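You operate a simulated robot arm through the tools that you are given. There is no shell and no other tool. Be economical: measure what you need, move in short steps, check, and stop when the job is done.

The job below is to be done with a simulated robot arm. You get a single attempt, and the scene is never put back.

## Task
Put the folded shorts from the packing table on the folding end of the long table.
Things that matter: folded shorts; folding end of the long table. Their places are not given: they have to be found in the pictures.

It is judged by the outcome, as a careful person would: the job done as asked, and still so three seconds after it is handed in. It fails if anything else is knocked over, pushed out of place, dropped, spilled or broken.

## Robot
A 7-joint arm with a two-finger parallel gripper, fixed in place. Base frame: the origin is at the foot of the arm, x ahead of it, y to its left, z up; the work surface is at about z = 0. Lengths are in mm, angles in degrees, forces in N, time in s.
With the tool pointing down near the work surface it reaches from about 220 to 580 mm from the base axis. Its first joint turns from -66.0 to 66.0 degrees. Payload 2.5 kg.
The TCP is the grasp point between the finger pads, 23 mm short of the fingertips. In the tool frame z runs along the fingers and y along their closing line. The gripper opens to 94 mm. The fingers are 38 mm wide and 10 mm thick; the gripper's body (54 by 96 mm) begins 39 mm behind the TCP.
Orientation is told as [roll, pitch, yaw] about the base's x, y, z axes, in that order, counted from this pose: with the fingers straight down and closing along the base's y, the tool's x points along the base's -x, its y along +y and its z along -z.

## Interface
- The arm moves only by the tool send_rows. Its argument "moves" is a list of rows, each an object (a shift or turn left out is 0, a gripper value left out holds the last) with "offset": the shift along the tool's x, y, z in units of 250 mm (1.0 is 250 mm), a list of three; "turn": the turn, a rotation vector about the tool's x, y, z in units of 180 degrees (1.0 is 180 degrees), a list of three; "hand": the finger opening in m, from 0 to 0.094. In form: [{"offset": [x, y, z], "turn": [ax, ay, az], "hand": hand}, ...]. A call has 1 to 8 rows; each row is the pose to reach, as a shift and turn from the pose commanded when the call began, along the tool's axes at that moment. A call with a number of a shift or a turn outside -1 to 1 is refused whole. Rows are played at 5 a second. More than 50 mm and 8.6 degrees between two rows, or a gripper value outside its range, and nothing of the call is played. A pose out of reach is approached as far as the arm can. The call stops where the force on the tool passes 40 N (or 10 N more than at its start, if that is more) or the arm is blocked; 0.2 s more then pass. Each finger travels about 108 mm/s and halts on what it meets, pressing with about 43 N; the grip force reading is that of the motor and also rises with nothing between the fingers. The clock runs only during rows and for 0.2 s after the last one: add rows that repeat a pose to give the fingers time. It gives the time, the measured TCP pose, the force on the tool (base axes), the opening and the grip force at its end, in the units of the frame above (readings bear some noise), and new pictures: "views" is both (left out), scene, wrist or none.
- Cameras (640 x 400 px; columns grow to the right, rows downward): "scene" is fixed at [120.2, -405.5, 546.9]; the picture's right is [0.82, -0.57, 0.00], its down [-0.31, -0.45, -0.84] and it looks along [0.47, 0.69, -0.55] (base axes); focal length 311 px, centre (320, 200). "wrist" rides on the gripper at [86, 16, -74] in the tool frame; the picture's right is [-0.18, 0.98, 0.00], its down [-0.58, -0.11, -0.81] and it looks along [-0.79, -0.15, 0.59] (tool axes); focal length 243 px, centre (320, 200).
- locate(camera, pixels): there is no depth. For up to 12 entries [column, row, z] of the newest picture of that camera ("zoom" is the newest enlarged one), the place [x, y] in the base frame at which the ray of that pixel passes the height z, good to about 3 mm. It takes no simulated time.
- close_up(camera, box): a new picture of the part [left, top, right, bottom] of that camera's present view, enlarged. It takes no simulated time.
- job_done(): hands the job in; it is judged then, once.

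Go step by step. Measure first, check grasps and placings, and put right what went wrong. The budget is 60 turns and 170 pictures, counting those below and the enlarged ones. Unless the task says otherwise, let go and move clear before handing in, and close with one line.

The tools are called as name(argument=value, ...) on one line, values as JSON. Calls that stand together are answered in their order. send_rows: Moves the arm, as the interface text tells. Its arguments: {"type":"object","properties":{"moves":{"type":"array","items":{"type":"object","properties":{"offset":{"type":"array","items":{"type":"number"}},"turn":{"type":"array","items":{"type":"number"}},"hand":{"type":"number"}}}},"views":{"type":"string","enum":["both","scene","wrist","none"]}},"required":["moves"]} The other tools are called the same way: locate (camera, pixels) gives the place at which the rays of pixels pass given heights; close_up (camera, box) takes an enlarged picture of a part of a camera's view; job_done () hands the job in.

At the start:

```text
time_s: 0.0
ee_pos: [403.9, 108.8, 291.1]
orientation: [0.0, -0.1, -0.1]
ft_force: [0.6, 0.0, 0.6]
gripper_width: 94.2
gripper_force: 0.1
```

scene: 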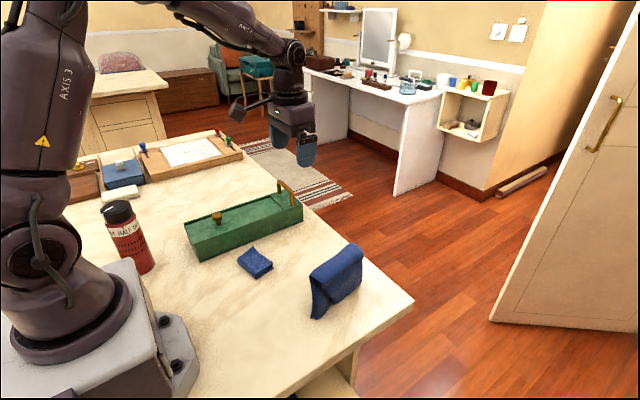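
wrist: 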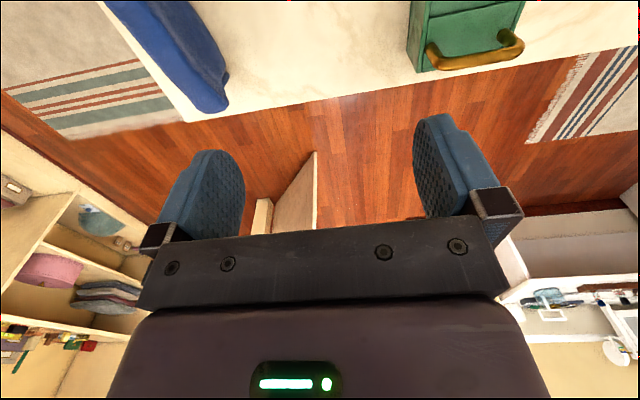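

The scene shows a small blue folded cloth near (255,262) and a larger blue draped thing near (337,280). I'll enlarge to identify them and the table ends.

close_up(camera="scene", box=[180, 170, 420, 330])

close_up(camera="scene", box=[60, 110, 300, 260])

close_up(camera="scene", box=[290, 0, 530, 150])

close_up(camera="wrist", box=[0, 0, 640, 400])

locate(camera="scene", pixels=[[240, 262, 0], [258, 277, 0], [272, 265, 0], [252, 247, 0], [315, 317, 0], [362, 270, 0], [310, 275, 50], [350, 245, 80], [414, 300, 0], [220, 130, 0], [190, 255, 0], [300, 215, 0]])

```text
2.50 times, centred on (300, 250) of scene
```

zoom: 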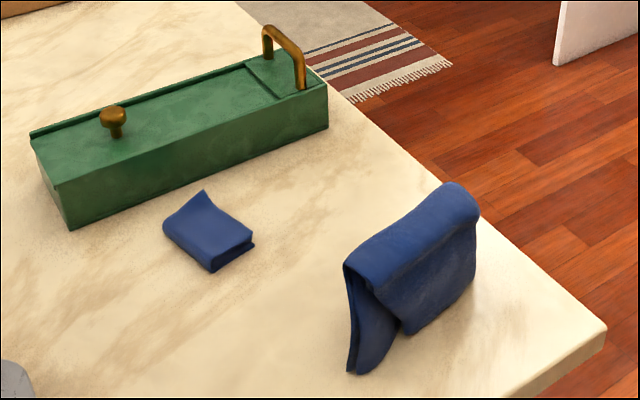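

```text
2.67 times, centred on (180, 185) of scene
```

zoom: 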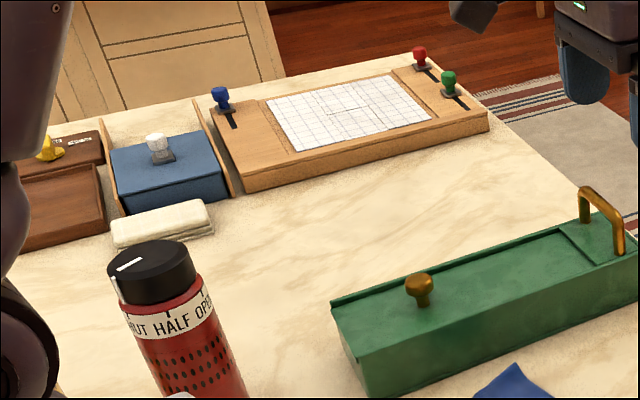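

```text
2.67 times, centred on (410, 75) of scene
```

zoom: 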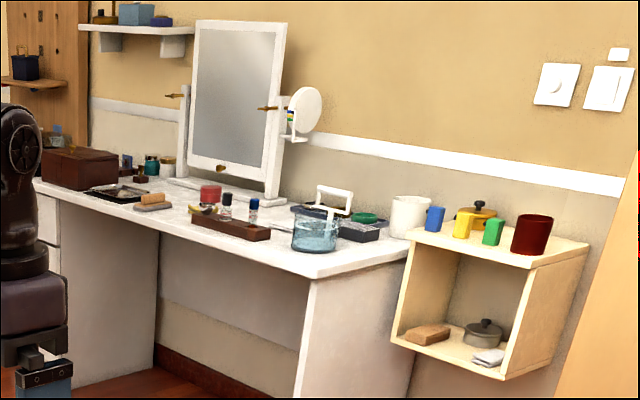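

```text
1.00 times, centred on (320, 200) of wrist
```

zoom: 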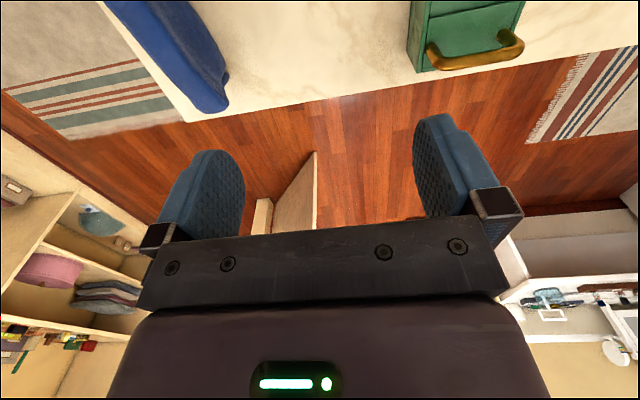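

```text
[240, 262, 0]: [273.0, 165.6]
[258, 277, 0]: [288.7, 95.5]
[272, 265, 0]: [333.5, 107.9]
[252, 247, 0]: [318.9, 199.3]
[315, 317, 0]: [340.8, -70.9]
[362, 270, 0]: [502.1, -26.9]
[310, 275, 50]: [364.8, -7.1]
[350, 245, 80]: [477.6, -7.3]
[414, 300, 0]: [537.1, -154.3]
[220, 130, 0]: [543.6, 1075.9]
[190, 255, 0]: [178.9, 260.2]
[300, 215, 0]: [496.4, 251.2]
```

The small blue square is at about (305,145), and the draped item is at about (400,-30). I don't yet know which tables are meant, so I'll draw back and raise the hand, then yaw right to look around.

send_rows(moves=[{"offset": [0.1, 0, -0.1], "turn": [0, 0, 0.045]}, {"offset": [0.2, 0.1, -0.2], "turn": [0, 0, 0.09]}, {"offset": [0.3, 0.0, -0.25], "turn": [0, 0, 0.135]}, {"offset": [0.4, 0.0, -0.3], "turn": [0, 0, 0.18]}, {"offset": [0.4, 0, -0.3], "turn": [0, 0, 0.225]}, {"offset": [0.4, 0, -0.3], "turn": [0, 0, 0.27]}])

close_up(camera="scene", box=[240, 280, 440, 400])

```text
time_s: 1.4
ee_pos: [306.3, 110.0, 365.2]
orientation: [0.0, 0.0, -48.9]
ft_force: [0.5, 0.9, -0.2]
gripper_width: 94.2
gripper_force: 0.1
```

scene: 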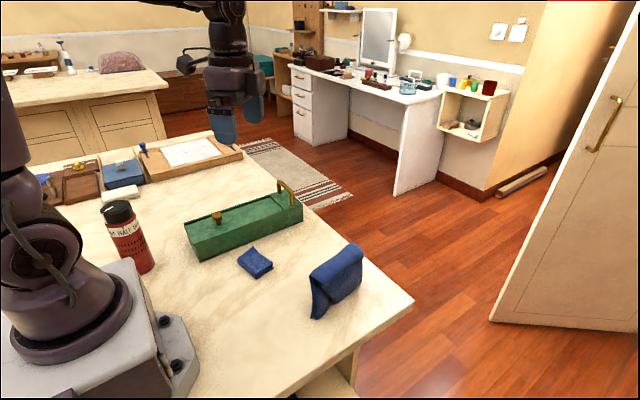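
wrist: 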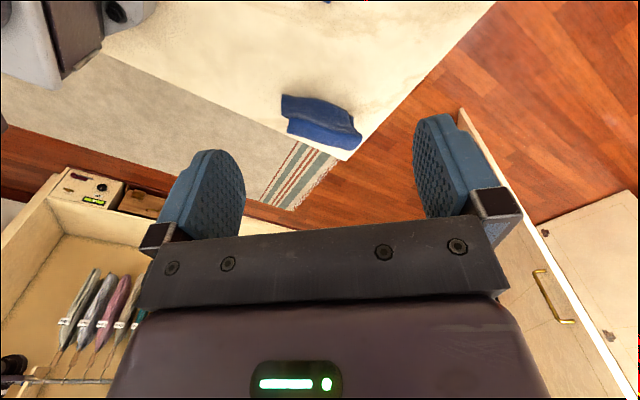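

```text
3.20 times, centred on (340, 340) of scene
```

zoom: 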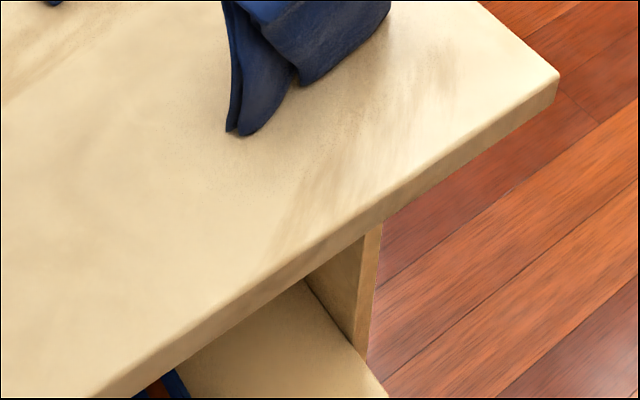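

This right end of the table is bare apart from the draped item, and nothing else is within reach on this side. Next I'll look to the left.

send_rows(moves=[{"turn": [0, 0, -0.045]}, {"turn": [0, 0, -0.09]}, {"turn": [0, 0, -0.135]}, {"turn": [0, 0, -0.18]}, {"turn": [0, 0, -0.225]}, {"turn": [0, 0, -0.27]}, {"turn": [0, 0, -0.315]}, {"turn": [0, 0, -0.36]}], views="wrist")

send_rows(moves=[{"turn": [0, 0, -0.045]}, {"turn": [0, 0, -0.09]}, {"turn": [0, 0, -0.135]}, {"turn": [0, 0, -0.18]}, {"turn": [0, 0, -0.225]}, {"turn": [0, 0, -0.27]}], views="both")

close_up(camera="scene", box=[0, 0, 240, 150])

close_up(camera="scene", box=[0, 130, 260, 290])

locate(camera="scene", pixels=[[145, 182, 0], [242, 155, 0], [130, 192, 0], [122, 185, 0], [140, 190, 0], [143, 272, 0], [215, 258, 0], [305, 222, 0], [350, 395, 0]])

```text
time_s: 3.2
ee_pos: [306.0, 108.6, 366.0]
orientation: [0.0, 0.0, 16.3]
ft_force: [0.6, 0.1, -0.3]
gripper_width: 94.3
gripper_force: 0.2
```

wrist: 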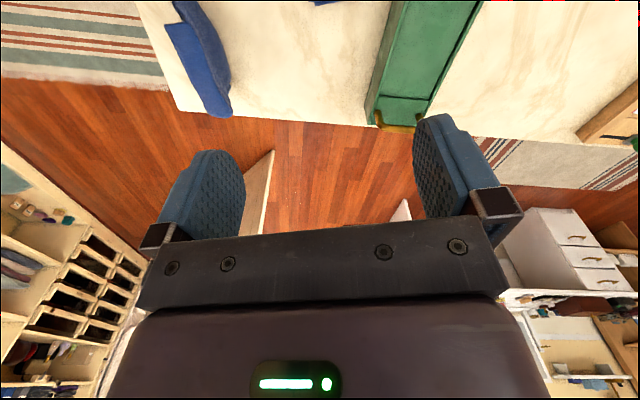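

```text
time_s: 4.6
ee_pos: [306.6, 108.6, 367.1]
orientation: [0.0, 0.0, 64.9]
ft_force: [0.1, -0.8, 0.1]
gripper_width: 93.9
gripper_force: 0.0
```

scene: 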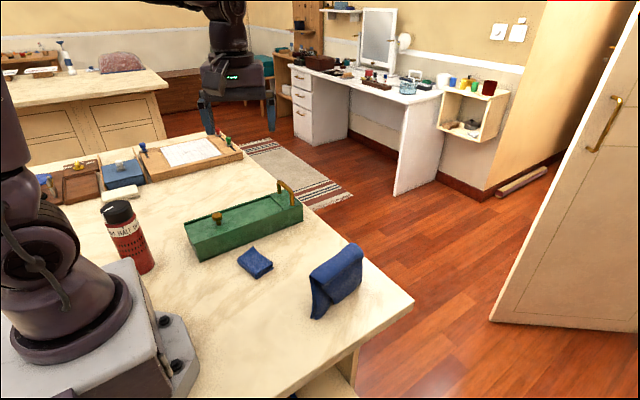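
wrist: 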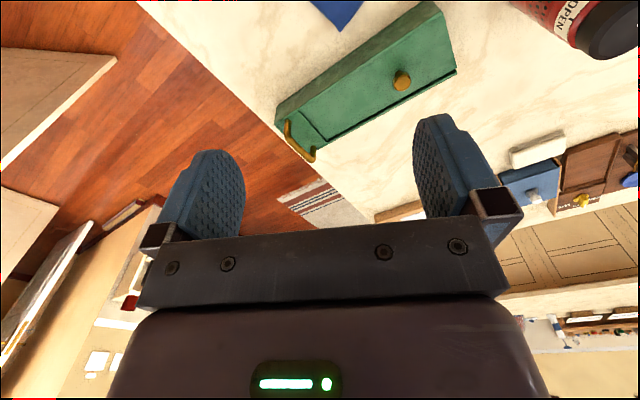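

```text
2.67 times, centred on (120, 75) of scene
```

zoom: 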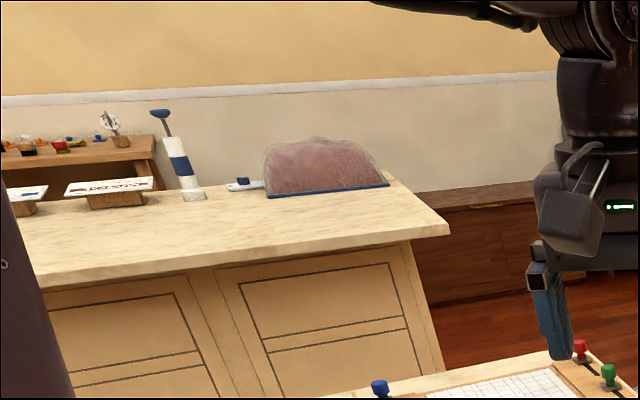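

```text
2.46 times, centred on (130, 210) of scene
```

zoom: 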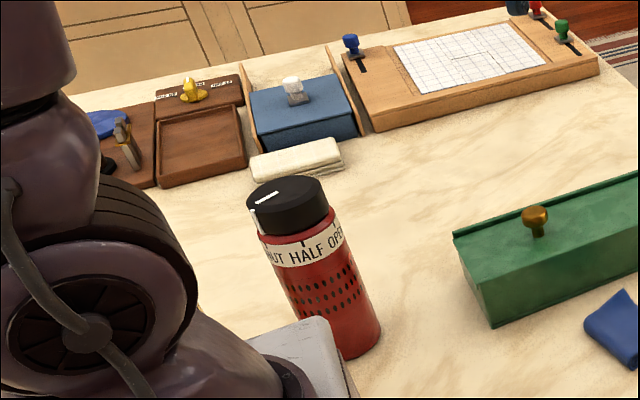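

```text
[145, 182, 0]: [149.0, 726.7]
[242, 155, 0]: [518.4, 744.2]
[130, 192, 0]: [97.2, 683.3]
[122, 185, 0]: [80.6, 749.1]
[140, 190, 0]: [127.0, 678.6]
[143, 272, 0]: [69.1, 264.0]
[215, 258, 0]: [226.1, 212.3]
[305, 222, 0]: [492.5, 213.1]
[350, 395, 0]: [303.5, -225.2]
```

The table runs from about y=-150 to y=1075, and there is more to its left behind the arm. I'll keep turning left to see that part.

send_rows(moves=[{"turn": [0, 0, -0.045]}, {"turn": [0, 0, -0.09]}, {"turn": [0, 0, -0.135]}, {"turn": [0, 0, -0.18]}, {"turn": [0, 0, -0.225]}, {"turn": [0, 0, -0.27]}, {"turn": [0, 0, -0.315]}], views="wrist")

close_up(camera="wrist", box=[0, 0, 320, 200])

close_up(camera="wrist", box=[320, 0, 640, 200])

```text
time_s: 6.2
ee_pos: [305.0, 110.8, 366.9]
orientation: [-0.1, -0.1, 121.6]
ft_force: [-0.3, -0.1, -0.4]
gripper_width: 94.0
gripper_force: 0.1
```

wrist: 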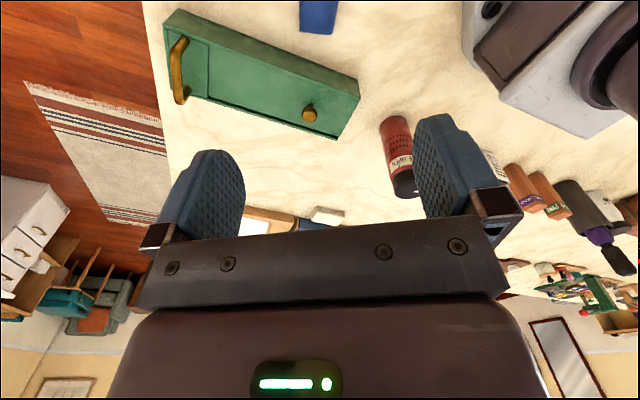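

```text
2.00 times, centred on (160, 100) of wrist
```

zoom: 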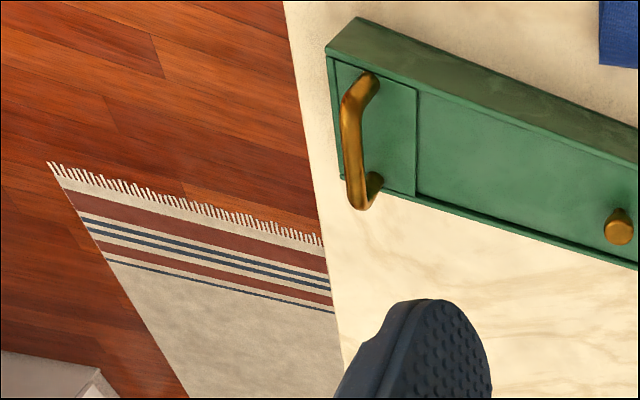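

```text
2.00 times, centred on (480, 100) of wrist
```

zoom: 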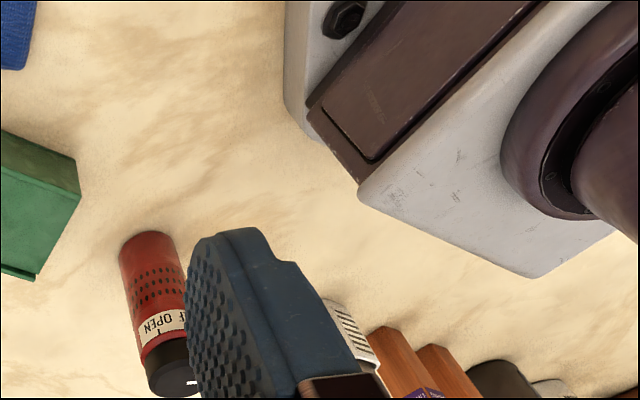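

Boxes and other things stand on the table to the left of the arm. I'll move the hand left at height to see them.

send_rows(moves=[{"offset": [-0.18, -0.02, 0]}, {"offset": [-0.36, -0.04, 0]}, {"offset": [-0.54, -0.06, 0]}, {"offset": [-0.7, -0.08, 0]}, {"offset": [-0.84, -0.1, 0]}, {"offset": [-0.84, -0.1, 0]}], views="wrist")

close_up(camera="wrist", box=[220, 0, 640, 260])

close_up(camera="scene", box=[220, 220, 400, 332])

```text
time_s: 7.6
ee_pos: [216.2, 301.2, 365.8]
orientation: [0.0, 0.0, 121.5]
ft_force: [-0.5, 0.0, 0.2]
gripper_width: 94.1
gripper_force: 0.0
```

wrist: 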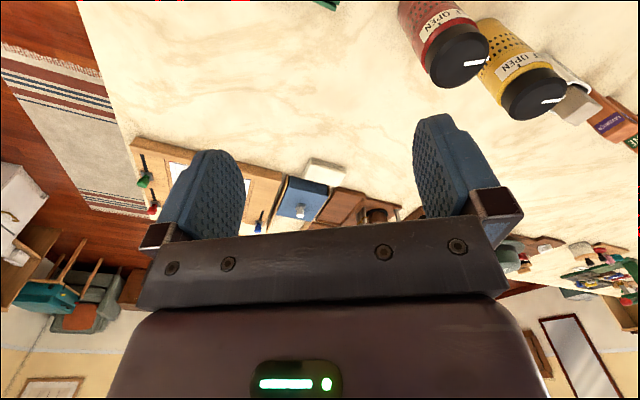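

```text
1.52 times, centred on (430, 130) of wrist
```

zoom: 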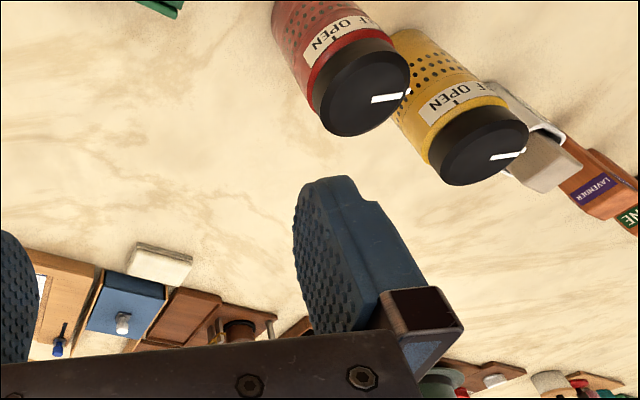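

```text
3.56 times, centred on (310, 276) of scene
```

zoom: 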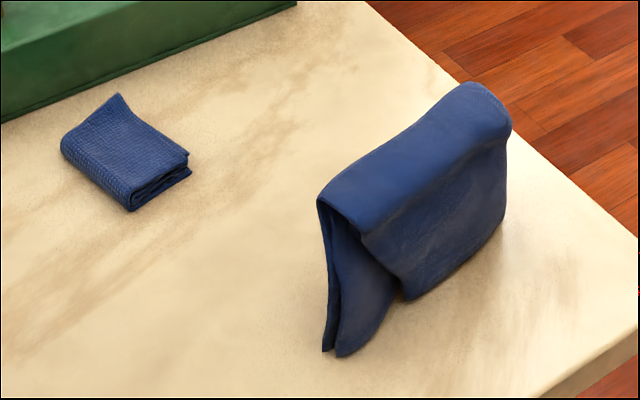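

The larger item looks like shorts folded over, with the fold on top, and the small one is a waffle-weave cloth. Before deciding, I'll check the right side and rear for another table, because something shows under the right edge at (285,398).

send_rows(moves=[{"offset": [0.18, 0.02, 0], "turn": [0, 0, 0.045]}, {"offset": [0.36, 0.04, 0], "turn": [0, 0, 0.09]}, {"offset": [0.54, 0.06, 0], "turn": [0, 0, 0.135]}, {"offset": [0.7, 0.08, 0], "turn": [0, 0, 0.18]}, {"offset": [0.84, 0.1, 0], "turn": [0, 0, 0.225]}, {"offset": [0.84, 0.1, 0], "turn": [0, 0, 0.27]}, {"offset": [0.84, 0.1, 0], "turn": [0, 0, 0.315]}, {"offset": [0.84, 0.1, 0], "turn": [0, 0, 0.36]}], views="none")

send_rows(moves=[{"turn": [0, 0, 0.045]}, {"turn": [0, 0, 0.09]}, {"turn": [0, 0, 0.135]}, {"turn": [0, 0, 0.18]}, {"turn": [0, 0, 0.225]}, {"turn": [0, 0, 0.27]}, {"turn": [0, 0, 0.3156]}], views="none")

send_rows(moves=[{"offset": [0, -0.16, 0], "turn": [0, 0, 0.045]}, {"offset": [0, -0.32, 0], "turn": [0, 0, 0.09]}, {"offset": [0, -0.48, 0], "turn": [0, 0, 0.135]}, {"offset": [0, -0.64, 0], "turn": [0, 0, 0.18]}, {"offset": [0, -0.8, 0], "turn": [0, 0, 0.225]}, {"offset": [0, -0.9, 0], "turn": [0, 0, 0.27]}, {"offset": [0, -1.0, 0], "turn": [0, 0, 0.315]}, {"offset": [0, -1.0, 0], "turn": [0, 0, 0.36]}], views="wrist")

```text
time_s: 9.4
ee_pos: [305.6, 109.3, 366.0]
orientation: [-0.1, 0.0, 56.5]
ft_force: [-0.1, 0.6, -0.1]
gripper_width: 94.2
gripper_force: 0.1
```

```text
time_s: 11.0
ee_pos: [305.7, 108.3, 367.7]
orientation: [-0.1, 0.0, -0.3]
ft_force: [0.1, -0.1, -0.3]
gripper_width: 94.1
gripper_force: 0.0
```

```text
time_s: 12.8
ee_pos: [304.8, -140.9, 367.9]
orientation: [-0.1, 0.1, -65.2]
ft_force: [0.1, 0.1, 0.5]
gripper_width: 94.2
gripper_force: 0.0
```

wrist: 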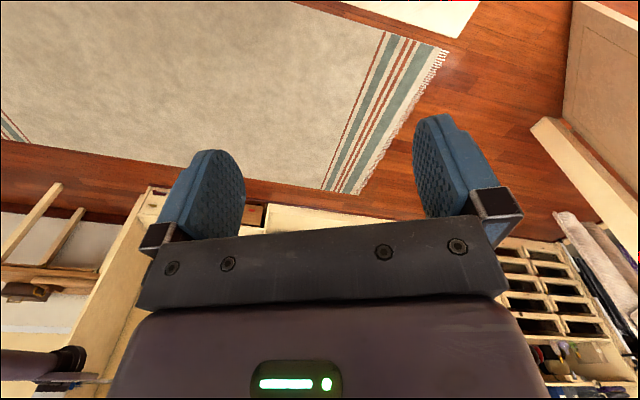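

There is no table on the right side. I'll turn back, then tilt the camera down over the blue items for a better look.

send_rows(moves=[{"offset": [0.1, 0.04, 0], "turn": [0, 0, -0.045]}, {"offset": [0.2, 0.08, 0], "turn": [0, 0, -0.09]}, {"offset": [0.3, 0.12, 0], "turn": [0, 0, -0.135]}, {"offset": [0.4, 0.16, 0], "turn": [0, 0, -0.18]}, {"offset": [0.5, 0.2, 0], "turn": [0, 0, -0.225]}, {"offset": [0.5, 0.236, 0], "turn": [0, 0, -0.27]}, {"offset": [0.5, 0.236, 0], "turn": [0, 0, -0.315]}, {"offset": [0.5, 0.236, 0], "turn": [0, 0, -0.36]}], views="none")

send_rows(moves=[{"offset": [-0.1, 0, 0], "turn": [0, 0.045, 0]}, {"offset": [-0.2, 0, 0], "turn": [0, 0.09, 0]}, {"offset": [-0.3, 0, 0], "turn": [0, 0.13, 0]}, {"offset": [-0.4, 0, 0], "turn": [0, 0.17, 0]}, {"offset": [-0.5, 0, 0], "turn": [0, 0.2, 0]}, {"offset": [-0.5, 0, 0], "turn": [0, 0.2, 0]}], views="both")

```text
time_s: 14.6
ee_pos: [305.4, -3.8, 367.4]
orientation: [0.0, 0.0, -0.1]
ft_force: [-0.8, 0.6, 0.0]
gripper_width: 94.1
gripper_force: 0.0
```

```text
time_s: 16.0
ee_pos: [416.6, -2.3, 367.0]
orientation: [-0.1, 32.6, -0.1]
ft_force: [0.3, 0.2, -0.3]
gripper_width: 94.0
gripper_force: 0.2
out of reach, approached as far as the arm can: row 5, 6
```

scene: 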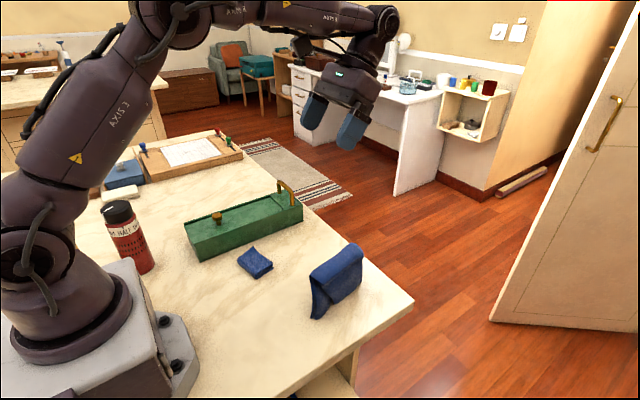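
wrist: 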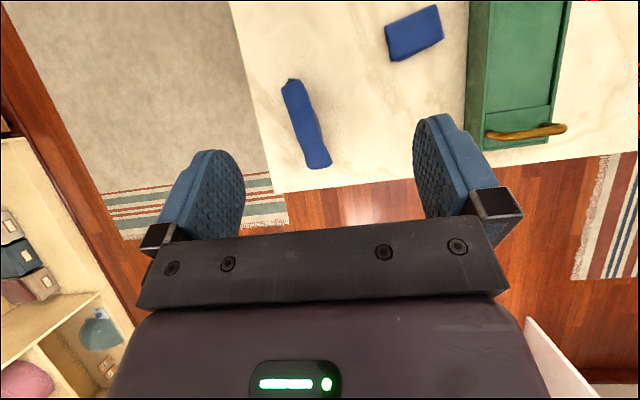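

From above the draped item runs from (290,80) to (320,165), and the small cloth is at (414,33). I'll zoom on the details and check the table for seams or markings.

close_up(camera="wrist", box=[220, 0, 480, 190])

close_up(camera="scene", box=[200, 130, 320, 205])

close_up(camera="scene", box=[100, 110, 260, 210])

locate(camera="wrist", pixels=[[290, 80, 75], [318, 167, 75], [305, 123, 75], [388, 35, 10], [440, 20, 10], [275, 192, 0], [230, 5, 0], [470, 140, 50], [560, 140, 50]])

```text
2.11 times, centred on (350, 95) of wrist
```

zoom: 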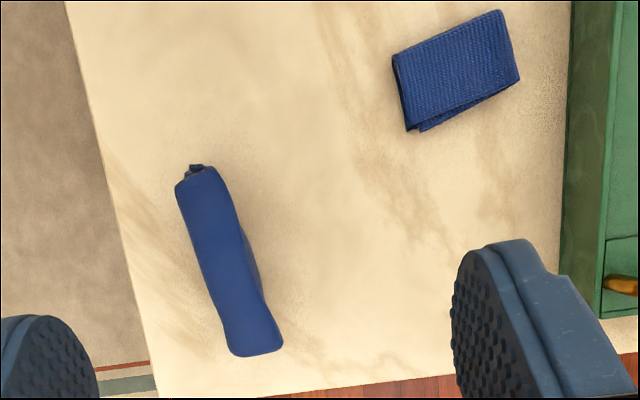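

```text
5.33 times, centred on (260, 168) of scene
```

zoom: 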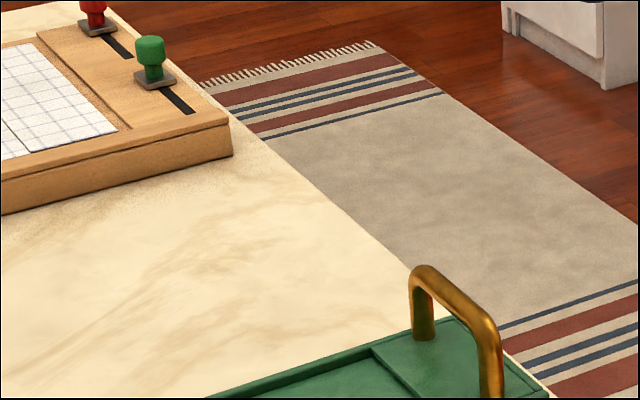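

```text
4.00 times, centred on (180, 160) of scene
```

zoom: 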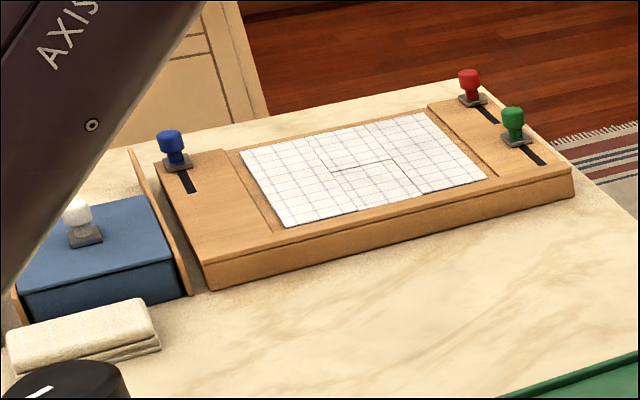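

```text
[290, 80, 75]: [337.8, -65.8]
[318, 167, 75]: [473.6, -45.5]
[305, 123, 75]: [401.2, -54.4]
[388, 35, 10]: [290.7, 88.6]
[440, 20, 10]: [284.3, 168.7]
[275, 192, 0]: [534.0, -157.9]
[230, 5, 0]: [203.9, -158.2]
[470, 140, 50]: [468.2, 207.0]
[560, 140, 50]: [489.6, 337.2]
```

The board with the grid sheet and sliding stops (scene (190,150)) looks like a folding board. That would make the far side, beyond the green box, the folding end. I'll inspect both blue items at higher zoom to be sure which is the shorts.

close_up(camera="scene", box=[295, 235, 375, 325])

close_up(camera="scene", box=[225, 235, 285, 285])

close_up(camera="wrist", box=[270, 60, 350, 180])

```text
4.44 times, centred on (335, 280) of scene
```

zoom: 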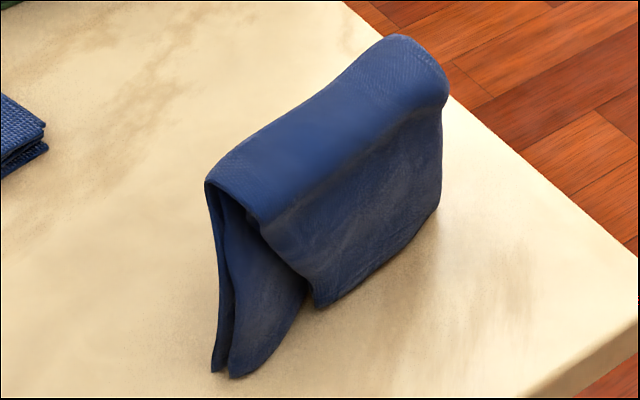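

```text
8.00 times, centred on (255, 260) of scene
```

zoom: 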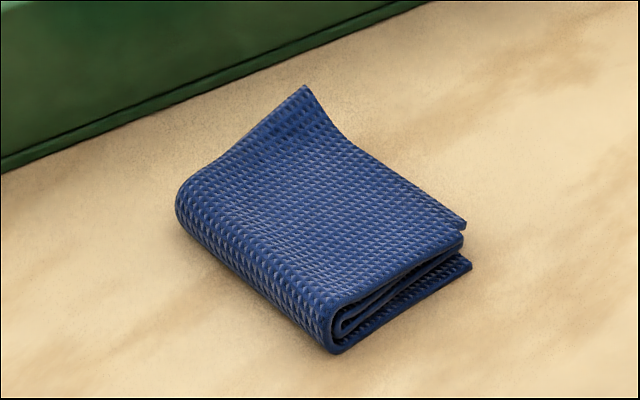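

```text
3.33 times, centred on (310, 120) of wrist
```

zoom: 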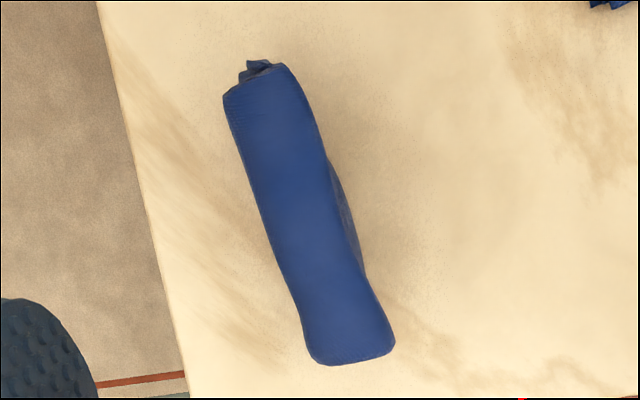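

The draped item has leg panels, so it's the shorts. The small one is a waffle cloth and stays put. I'll measure the shorts' height and the board edges on the folding side.

locate(camera="scene", pixels=[[310, 275, 80], [310, 275, 100], [313, 278, 90], [314, 319, 0], [363, 257, 90], [363, 250, 90], [352, 243, 100], [334, 304, 0], [361, 282, 0]])

locate(camera="wrist", pixels=[[283, 85, 90], [299, 80, 90], [308, 168, 90], [331, 161, 90], [318, 130, 30]])

locate(camera="scene", pixels=[[185, 223, 40], [290, 184, 90], [217, 213, 60], [115, 205, 140], [137, 272, 0], [153, 268, 0]])

```text
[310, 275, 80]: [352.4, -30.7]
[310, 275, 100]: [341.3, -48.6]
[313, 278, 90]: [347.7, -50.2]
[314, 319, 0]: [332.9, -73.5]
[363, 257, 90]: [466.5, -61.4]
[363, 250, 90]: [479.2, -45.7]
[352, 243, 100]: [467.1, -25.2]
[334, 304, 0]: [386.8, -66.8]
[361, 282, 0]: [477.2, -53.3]
```

```text
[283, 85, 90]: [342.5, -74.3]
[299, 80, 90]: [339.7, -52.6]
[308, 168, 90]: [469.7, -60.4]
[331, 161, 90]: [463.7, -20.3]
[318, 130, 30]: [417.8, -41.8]
```

```text
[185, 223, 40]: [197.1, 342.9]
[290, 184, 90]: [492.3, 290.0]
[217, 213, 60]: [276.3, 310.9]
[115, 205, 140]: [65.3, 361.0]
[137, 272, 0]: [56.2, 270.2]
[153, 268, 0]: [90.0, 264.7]
```

The shorts are about 130 mm long, centred near (404,-51), roughly 100 mm high and 30–40 mm thick, with the axis at about yaw 10°. I'll level the tool again first.

send_rows(moves=[{"turn": [0, -0.04, 0]}, {"turn": [0, -0.08, 0]}, {"turn": [0, -0.12, 0]}, {"turn": [0, -0.16, 0]}, {"turn": [0, -0.2, 0]}, {"turn": [0, -0.2, 0]}], views="none")

```text
time_s: 17.4
ee_pos: [415.3, -3.9, 367.1]
orientation: [0.0, -3.7, -0.2]
ft_force: [-0.7, -0.3, 0.5]
gripper_width: 93.9
gripper_force: 0.0
```

The pitch reads -3.7°, so I'll correct that, yaw 10° and move over the shorts.

send_rows(moves=[{"offset": [0.02, -0.1, 0], "turn": [0, 0.0206, 0]}, {"offset": [0.04, -0.19, 0], "turn": [0, 0.0206, 0]}, {"offset": [0.04, -0.19, 0], "turn": [0, 0.0206, 0]}], views="none")

send_rows(moves=[{"offset": [0, 0, 0.15], "turn": [0, 0, -0.028]}, {"offset": [0, 0, 0.3], "turn": [0, 0, -0.0556]}, {"offset": [0, 0, 0.45], "turn": [0, 0, -0.0556]}, {"offset": [0, 0, 0.6], "turn": [0, 0, -0.0556]}, {"offset": [0, 0, 0.7], "turn": [0, 0, -0.0556]}, {"offset": [0, 0, 0.7], "turn": [0, 0, -0.0556]}])

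close_up(camera="scene", box=[260, 180, 420, 330])

```text
time_s: 18.2
ee_pos: [404.0, -50.0, 365.5]
orientation: [0.0, 0.2, -0.1]
ft_force: [0.1, -0.1, -0.1]
gripper_width: 93.9
gripper_force: 0.0
```

```text
time_s: 19.6
ee_pos: [405.4, -50.3, 191.7]
orientation: [0.0, 0.1, 10.0]
ft_force: [-0.5, -0.4, 0.5]
gripper_width: 94.1
gripper_force: 0.0
```

scene: 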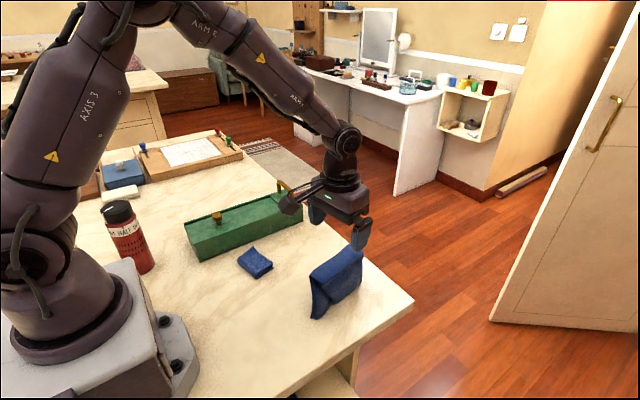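
wrist: 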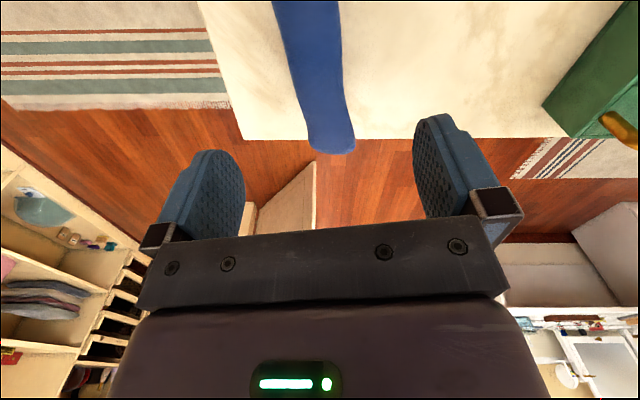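

```text
2.67 times, centred on (340, 255) of scene
```

zoom: 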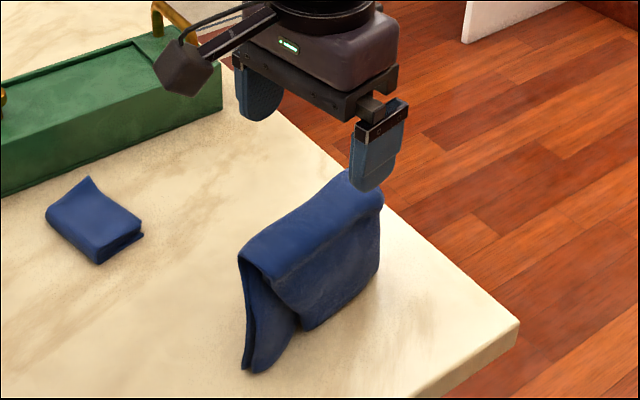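

I'm above the shorts with a finger on each side. I'll check the centring using the top edges at z≈98.

locate(camera="wrist", pixels=[[275, 5, 98], [340, 5, 98], [286, 60, 98], [343, 60, 98], [306, 130, 98], [353, 130, 98], [331, 154, 90]])

```text
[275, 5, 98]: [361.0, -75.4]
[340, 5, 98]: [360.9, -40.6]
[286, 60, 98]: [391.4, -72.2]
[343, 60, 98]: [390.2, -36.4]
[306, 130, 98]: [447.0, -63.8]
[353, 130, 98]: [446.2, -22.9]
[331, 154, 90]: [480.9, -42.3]
```

Centred well (the middle is at y≈-52). I'll descend to z≈74 with the fingers open.

send_rows(moves=[{"offset": [0, -0.006, 0.12]}, {"offset": [0, -0.006, 0.24]}, {"offset": [0, -0.006, 0.36]}, {"offset": [0, -0.006, 0.42]}, {"offset": [0, -0.006, 0.47]}, {"offset": [0, -0.006, 0.47]}])

close_up(camera="scene", box=[260, 200, 420, 330])

```text
time_s: 21.0
ee_pos: [404.4, -52.1, 73.8]
orientation: [0.0, 0.1, 9.8]
ft_force: [-0.5, 1.1, 0.6]
gripper_width: 93.9
gripper_force: 0.2
```

scene: 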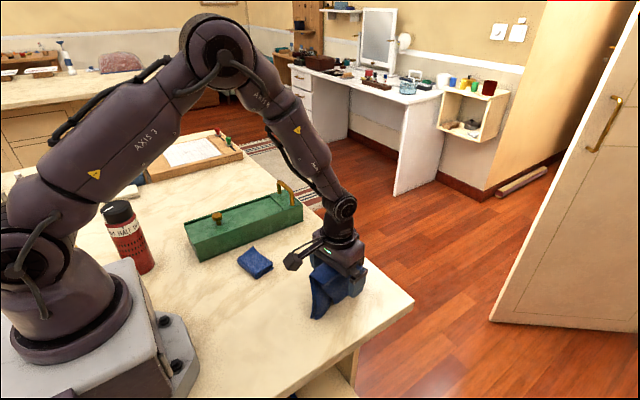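
wrist: 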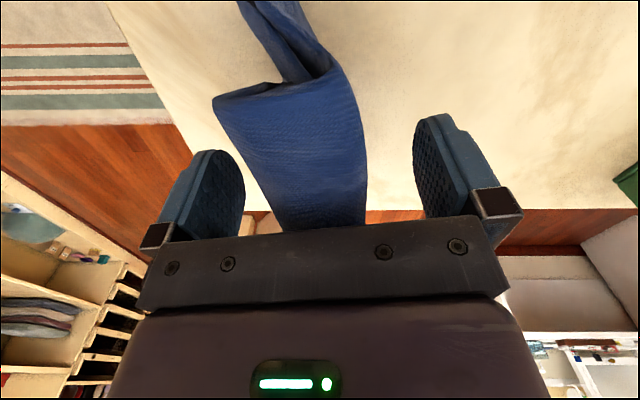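

```text
3.08 times, centred on (340, 265) of scene
```

zoom: 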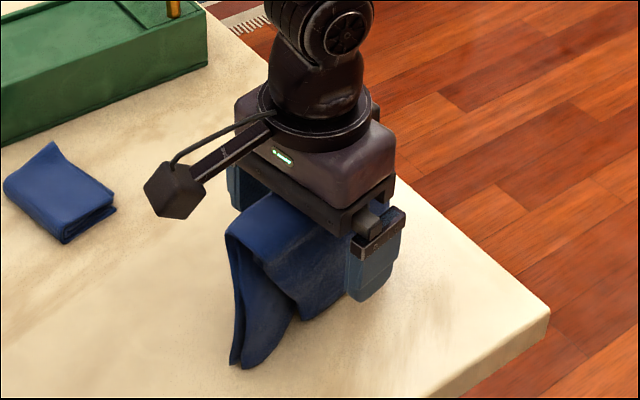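

The fingers straddle the shorts with nothing else touched. I'll close the hand.

send_rows(moves=[{"hand": 0.06}, {"hand": 0.04}, {"hand": 0.02}, {"hand": 0.01}, {"hand": 0.01}], views="wrist")

```text
time_s: 22.2
ee_pos: [403.7, -53.5, 73.1]
orientation: [-0.1, 0.1, 9.9]
ft_force: [0.8, 0.7, 0.4]
gripper_width: 47.8
gripper_force: 42.8
```

wrist: 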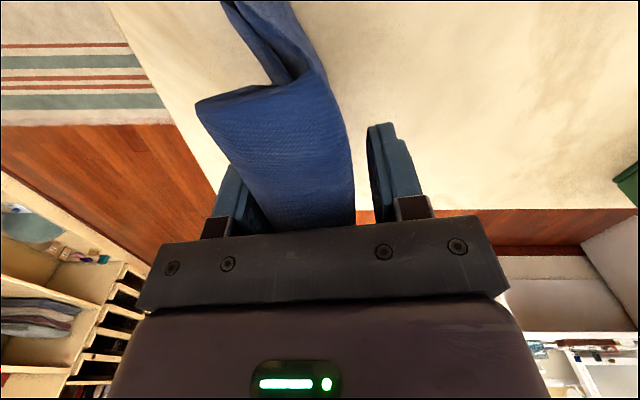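

Firm grip at 47.8 mm. I'll lift to about z=290.

send_rows(moves=[{"offset": [0, 0, -0.06]}, {"offset": [0, 0, -0.18]}, {"offset": [0, 0, -0.34]}, {"offset": [0, 0, -0.5]}, {"offset": [0, 0, -0.68]}, {"offset": [0, 0, -0.86]}, {"offset": [0, 0, -0.86]}])

```text
time_s: 23.8
ee_pos: [404.7, -50.3, 290.6]
orientation: [0.0, 0.0, 10.0]
ft_force: [-0.5, -0.9, -0.3]
gripper_width: 10.0
gripper_force: 0.0
```

scene: 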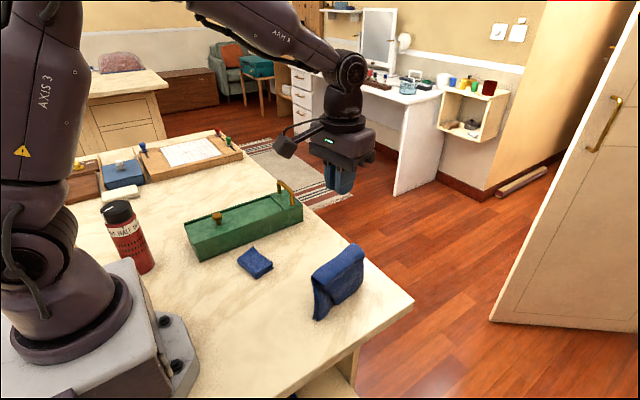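
wrist: 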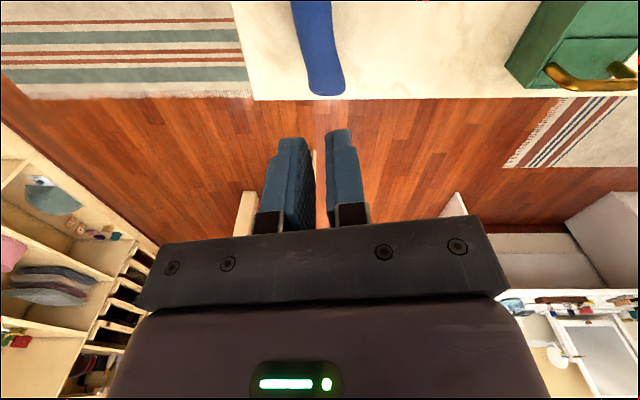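

The grip slipped: the fingers closed to 10 mm and the shorts stayed upright on the table, shifted only a little. I'll study the shape before trying again.

close_up(camera="scene", box=[295, 235, 375, 325])

close_up(camera="wrist", box=[260, 0, 380, 110])

locate(camera="wrist", pixels=[[291, 2, 98], [328, 2, 98], [299, 40, 98], [336, 40, 98], [308, 88, 98], [344, 85, 98]])

```text
4.44 times, centred on (335, 280) of scene
```

zoom: 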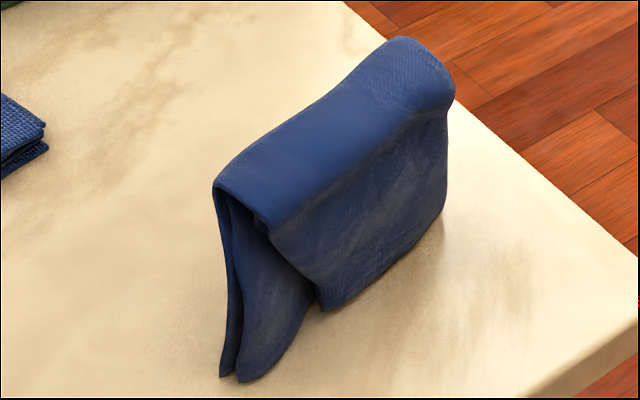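

```text
3.64 times, centred on (320, 55) of wrist
```

zoom: 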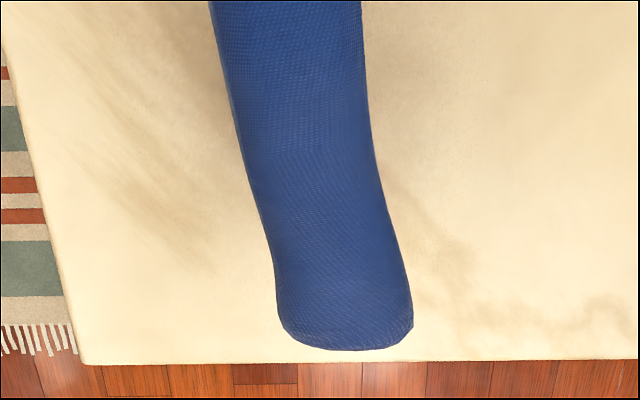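

```text
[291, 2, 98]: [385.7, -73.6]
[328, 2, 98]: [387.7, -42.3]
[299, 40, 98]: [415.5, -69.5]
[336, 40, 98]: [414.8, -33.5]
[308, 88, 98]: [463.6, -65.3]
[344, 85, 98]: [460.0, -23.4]
```

In the grip view the right finger touched only low down, where the left flap flares out at mid-length, so the fingers were wedged off. At the far end (x≈440) the rolled top overhangs and the sides look steeper, so I'll regrip there and a bit lower.

send_rows(moves=[{"offset": [-0.14, -0.0126, 0.1], "hand": 0.05}, {"offset": [-0.14, -0.0126, 0.25], "hand": 0.094}, {"offset": [-0.14, -0.0126, 0.4]}, {"offset": [-0.14, -0.0126, 0.55]}, {"offset": [-0.14, -0.0126, 0.7]}, {"offset": [-0.14, -0.0126, 0.82]}, {"offset": [-0.14, -0.0126, 0.9]}, {"offset": [-0.14, -0.0126, 0.9]}])

close_up(camera="wrist", box=[160, 0, 480, 230])

close_up(camera="scene", box=[295, 225, 385, 325])

```text
time_s: 25.8
ee_pos: [438.8, -50.5, 64.5]
orientation: [0.0, 0.1, 9.8]
ft_force: [-1.7, 0.2, 2.5]
gripper_width: 93.9
gripper_force: 0.0
stopped in row 8: the force on the tool passed its limit (the readings are from after the stop); the commanded pose is now the measured one
```

scene: 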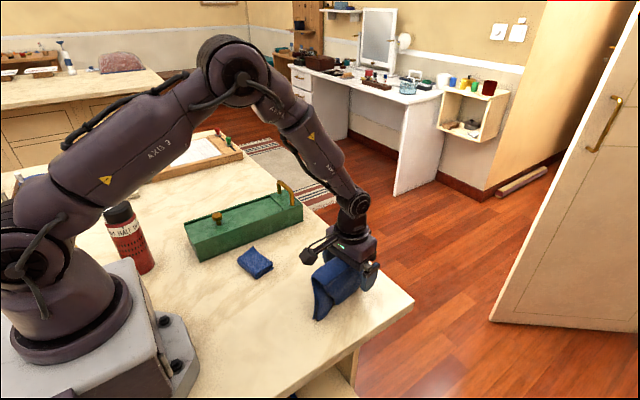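
wrist: 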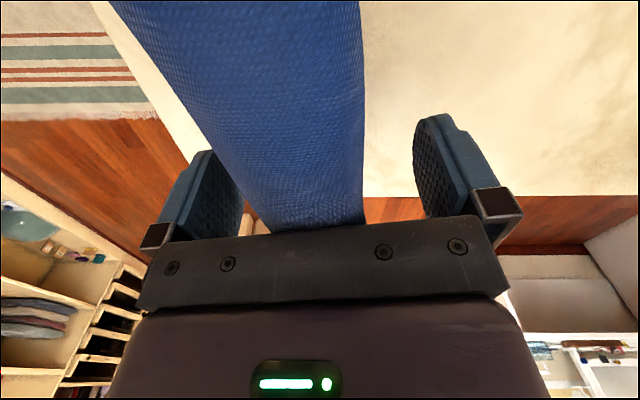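

```text
1.74 times, centred on (320, 115) of wrist
```

zoom: 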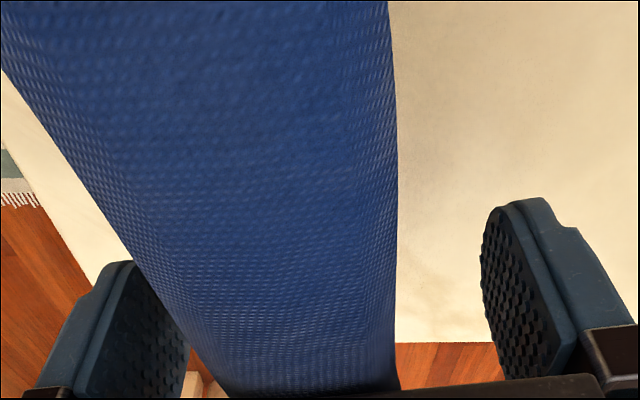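

```text
4.00 times, centred on (340, 275) of scene
```

zoom: 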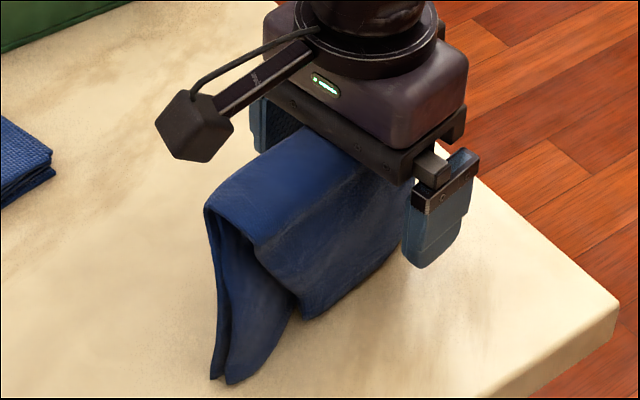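

The body just touched the top of the shorts (about z=103), and they stayed upright. I'll rise 2 mm, shift 4 mm in +y to centre, and close.

send_rows(moves=[{"offset": [0, 0, -0.01]}, {"offset": [0, 0.016, -0.01], "hand": 0.07}, {"offset": [0, 0.016, -0.01], "hand": 0.05}, {"offset": [0, 0.016, -0.01], "hand": 0.03}, {"offset": [0, 0.016, -0.01], "hand": 0.01}, {"offset": [0, 0.016, -0.01], "hand": 0.0}], views="both")

close_up(camera="wrist", box=[160, 0, 480, 230])

```text
time_s: 27.2
ee_pos: [437.8, -47.8, 67.4]
orientation: [0.0, 0.2, 10.0]
ft_force: [-0.2, 0.6, -0.6]
gripper_width: 47.9
gripper_force: 43.3
```

scene: 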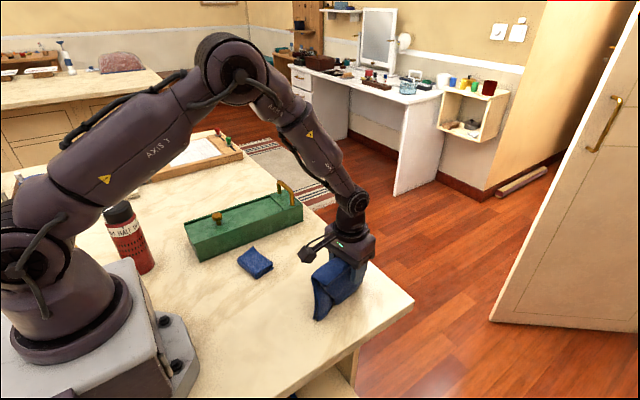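
wrist: 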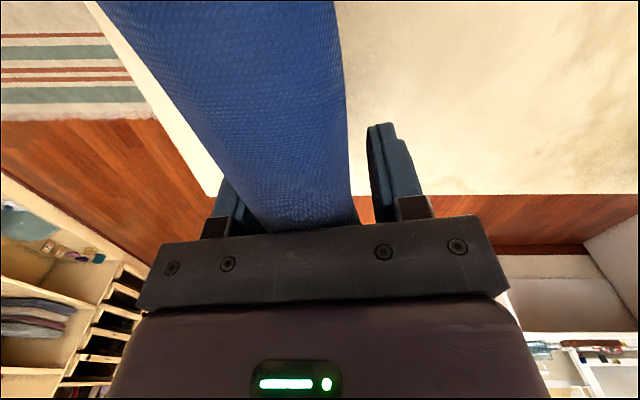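

```text
1.74 times, centred on (320, 115) of wrist
```

zoom: 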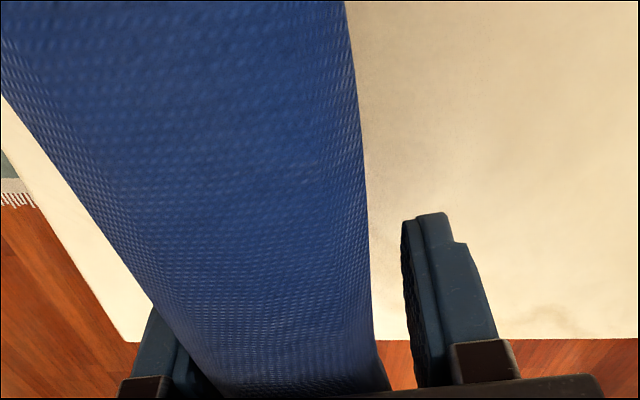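

The opening is 47.9 mm again, so the solid section is about the same width here. I'll lift slowly this time and watch for slip.

send_rows(moves=[{"offset": [0, 0, 0]}, {"offset": [0, 0, -0.01]}, {"offset": [0, 0, -0.02]}, {"offset": [0, 0, -0.03]}, {"offset": [0, 0, -0.045]}, {"offset": [0, 0, -0.06]}, {"offset": [0, 0, -0.08]}, {"offset": [0, 0, -0.08]}], views="both")

close_up(camera="scene", box=[295, 225, 385, 325])

```text
time_s: 29.0
ee_pos: [438.0, -46.3, 88.8]
orientation: [0.0, 0.1, 9.8]
ft_force: [-0.3, 0.6, -1.7]
gripper_width: 47.8
gripper_force: 42.9
```

scene: 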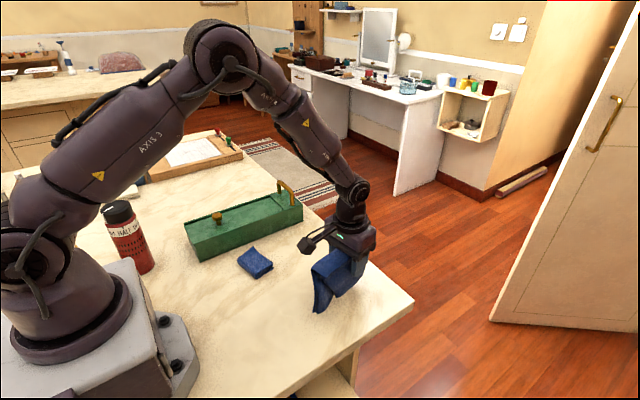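
wrist: 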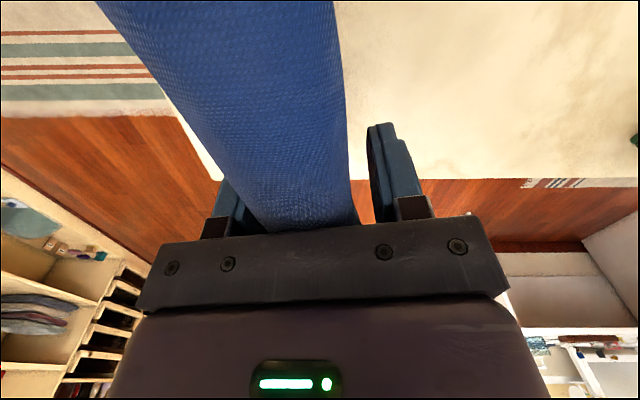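

```text
4.00 times, centred on (340, 275) of scene
```

zoom: 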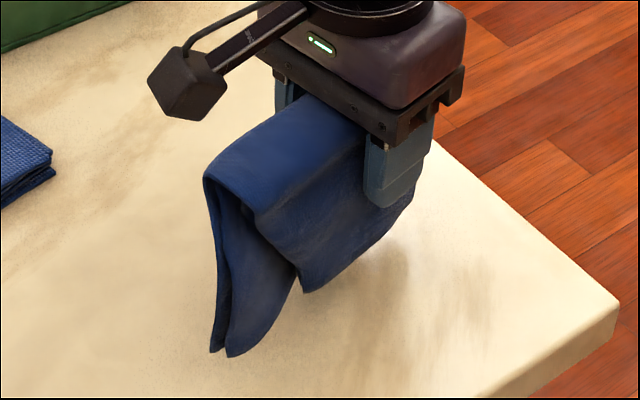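

It's holding now: the shorts came up with the fingers still at 47.8 mm. I'll continue gently.

send_rows(moves=[{"offset": [0, 0, -0.03]}, {"offset": [0, 0, -0.07]}, {"offset": [0, 0, -0.11]}, {"offset": [0, 0, -0.15]}, {"offset": [0, 0, -0.19]}, {"offset": [0, 0, -0.23]}, {"offset": [0, 0, -0.26]}, {"offset": [0, 0, -0.27]}], views="scene")

close_up(camera="scene", box=[275, 185, 385, 305])

```text
time_s: 30.8
ee_pos: [439.0, -46.0, 155.8]
orientation: [0.0, 0.1, 9.9]
ft_force: [-0.5, 0.7, -3.3]
gripper_width: 47.9
gripper_force: 43.1
```

scene: 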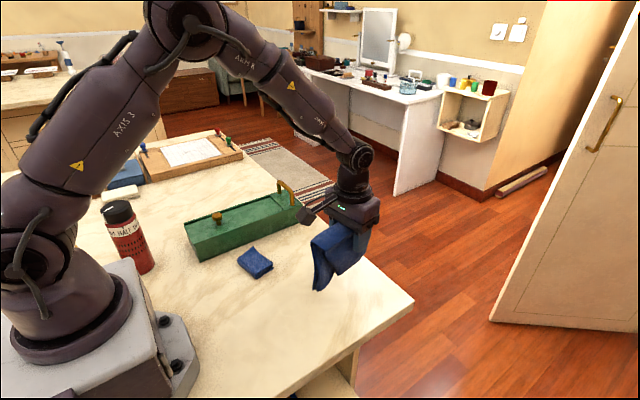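

```text
3.33 times, centred on (330, 245) of scene
```

zoom: 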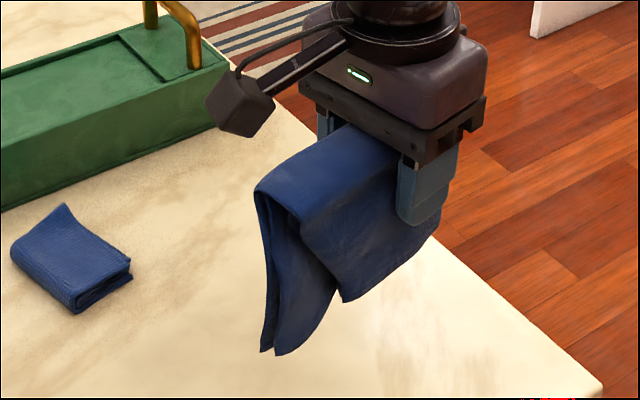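

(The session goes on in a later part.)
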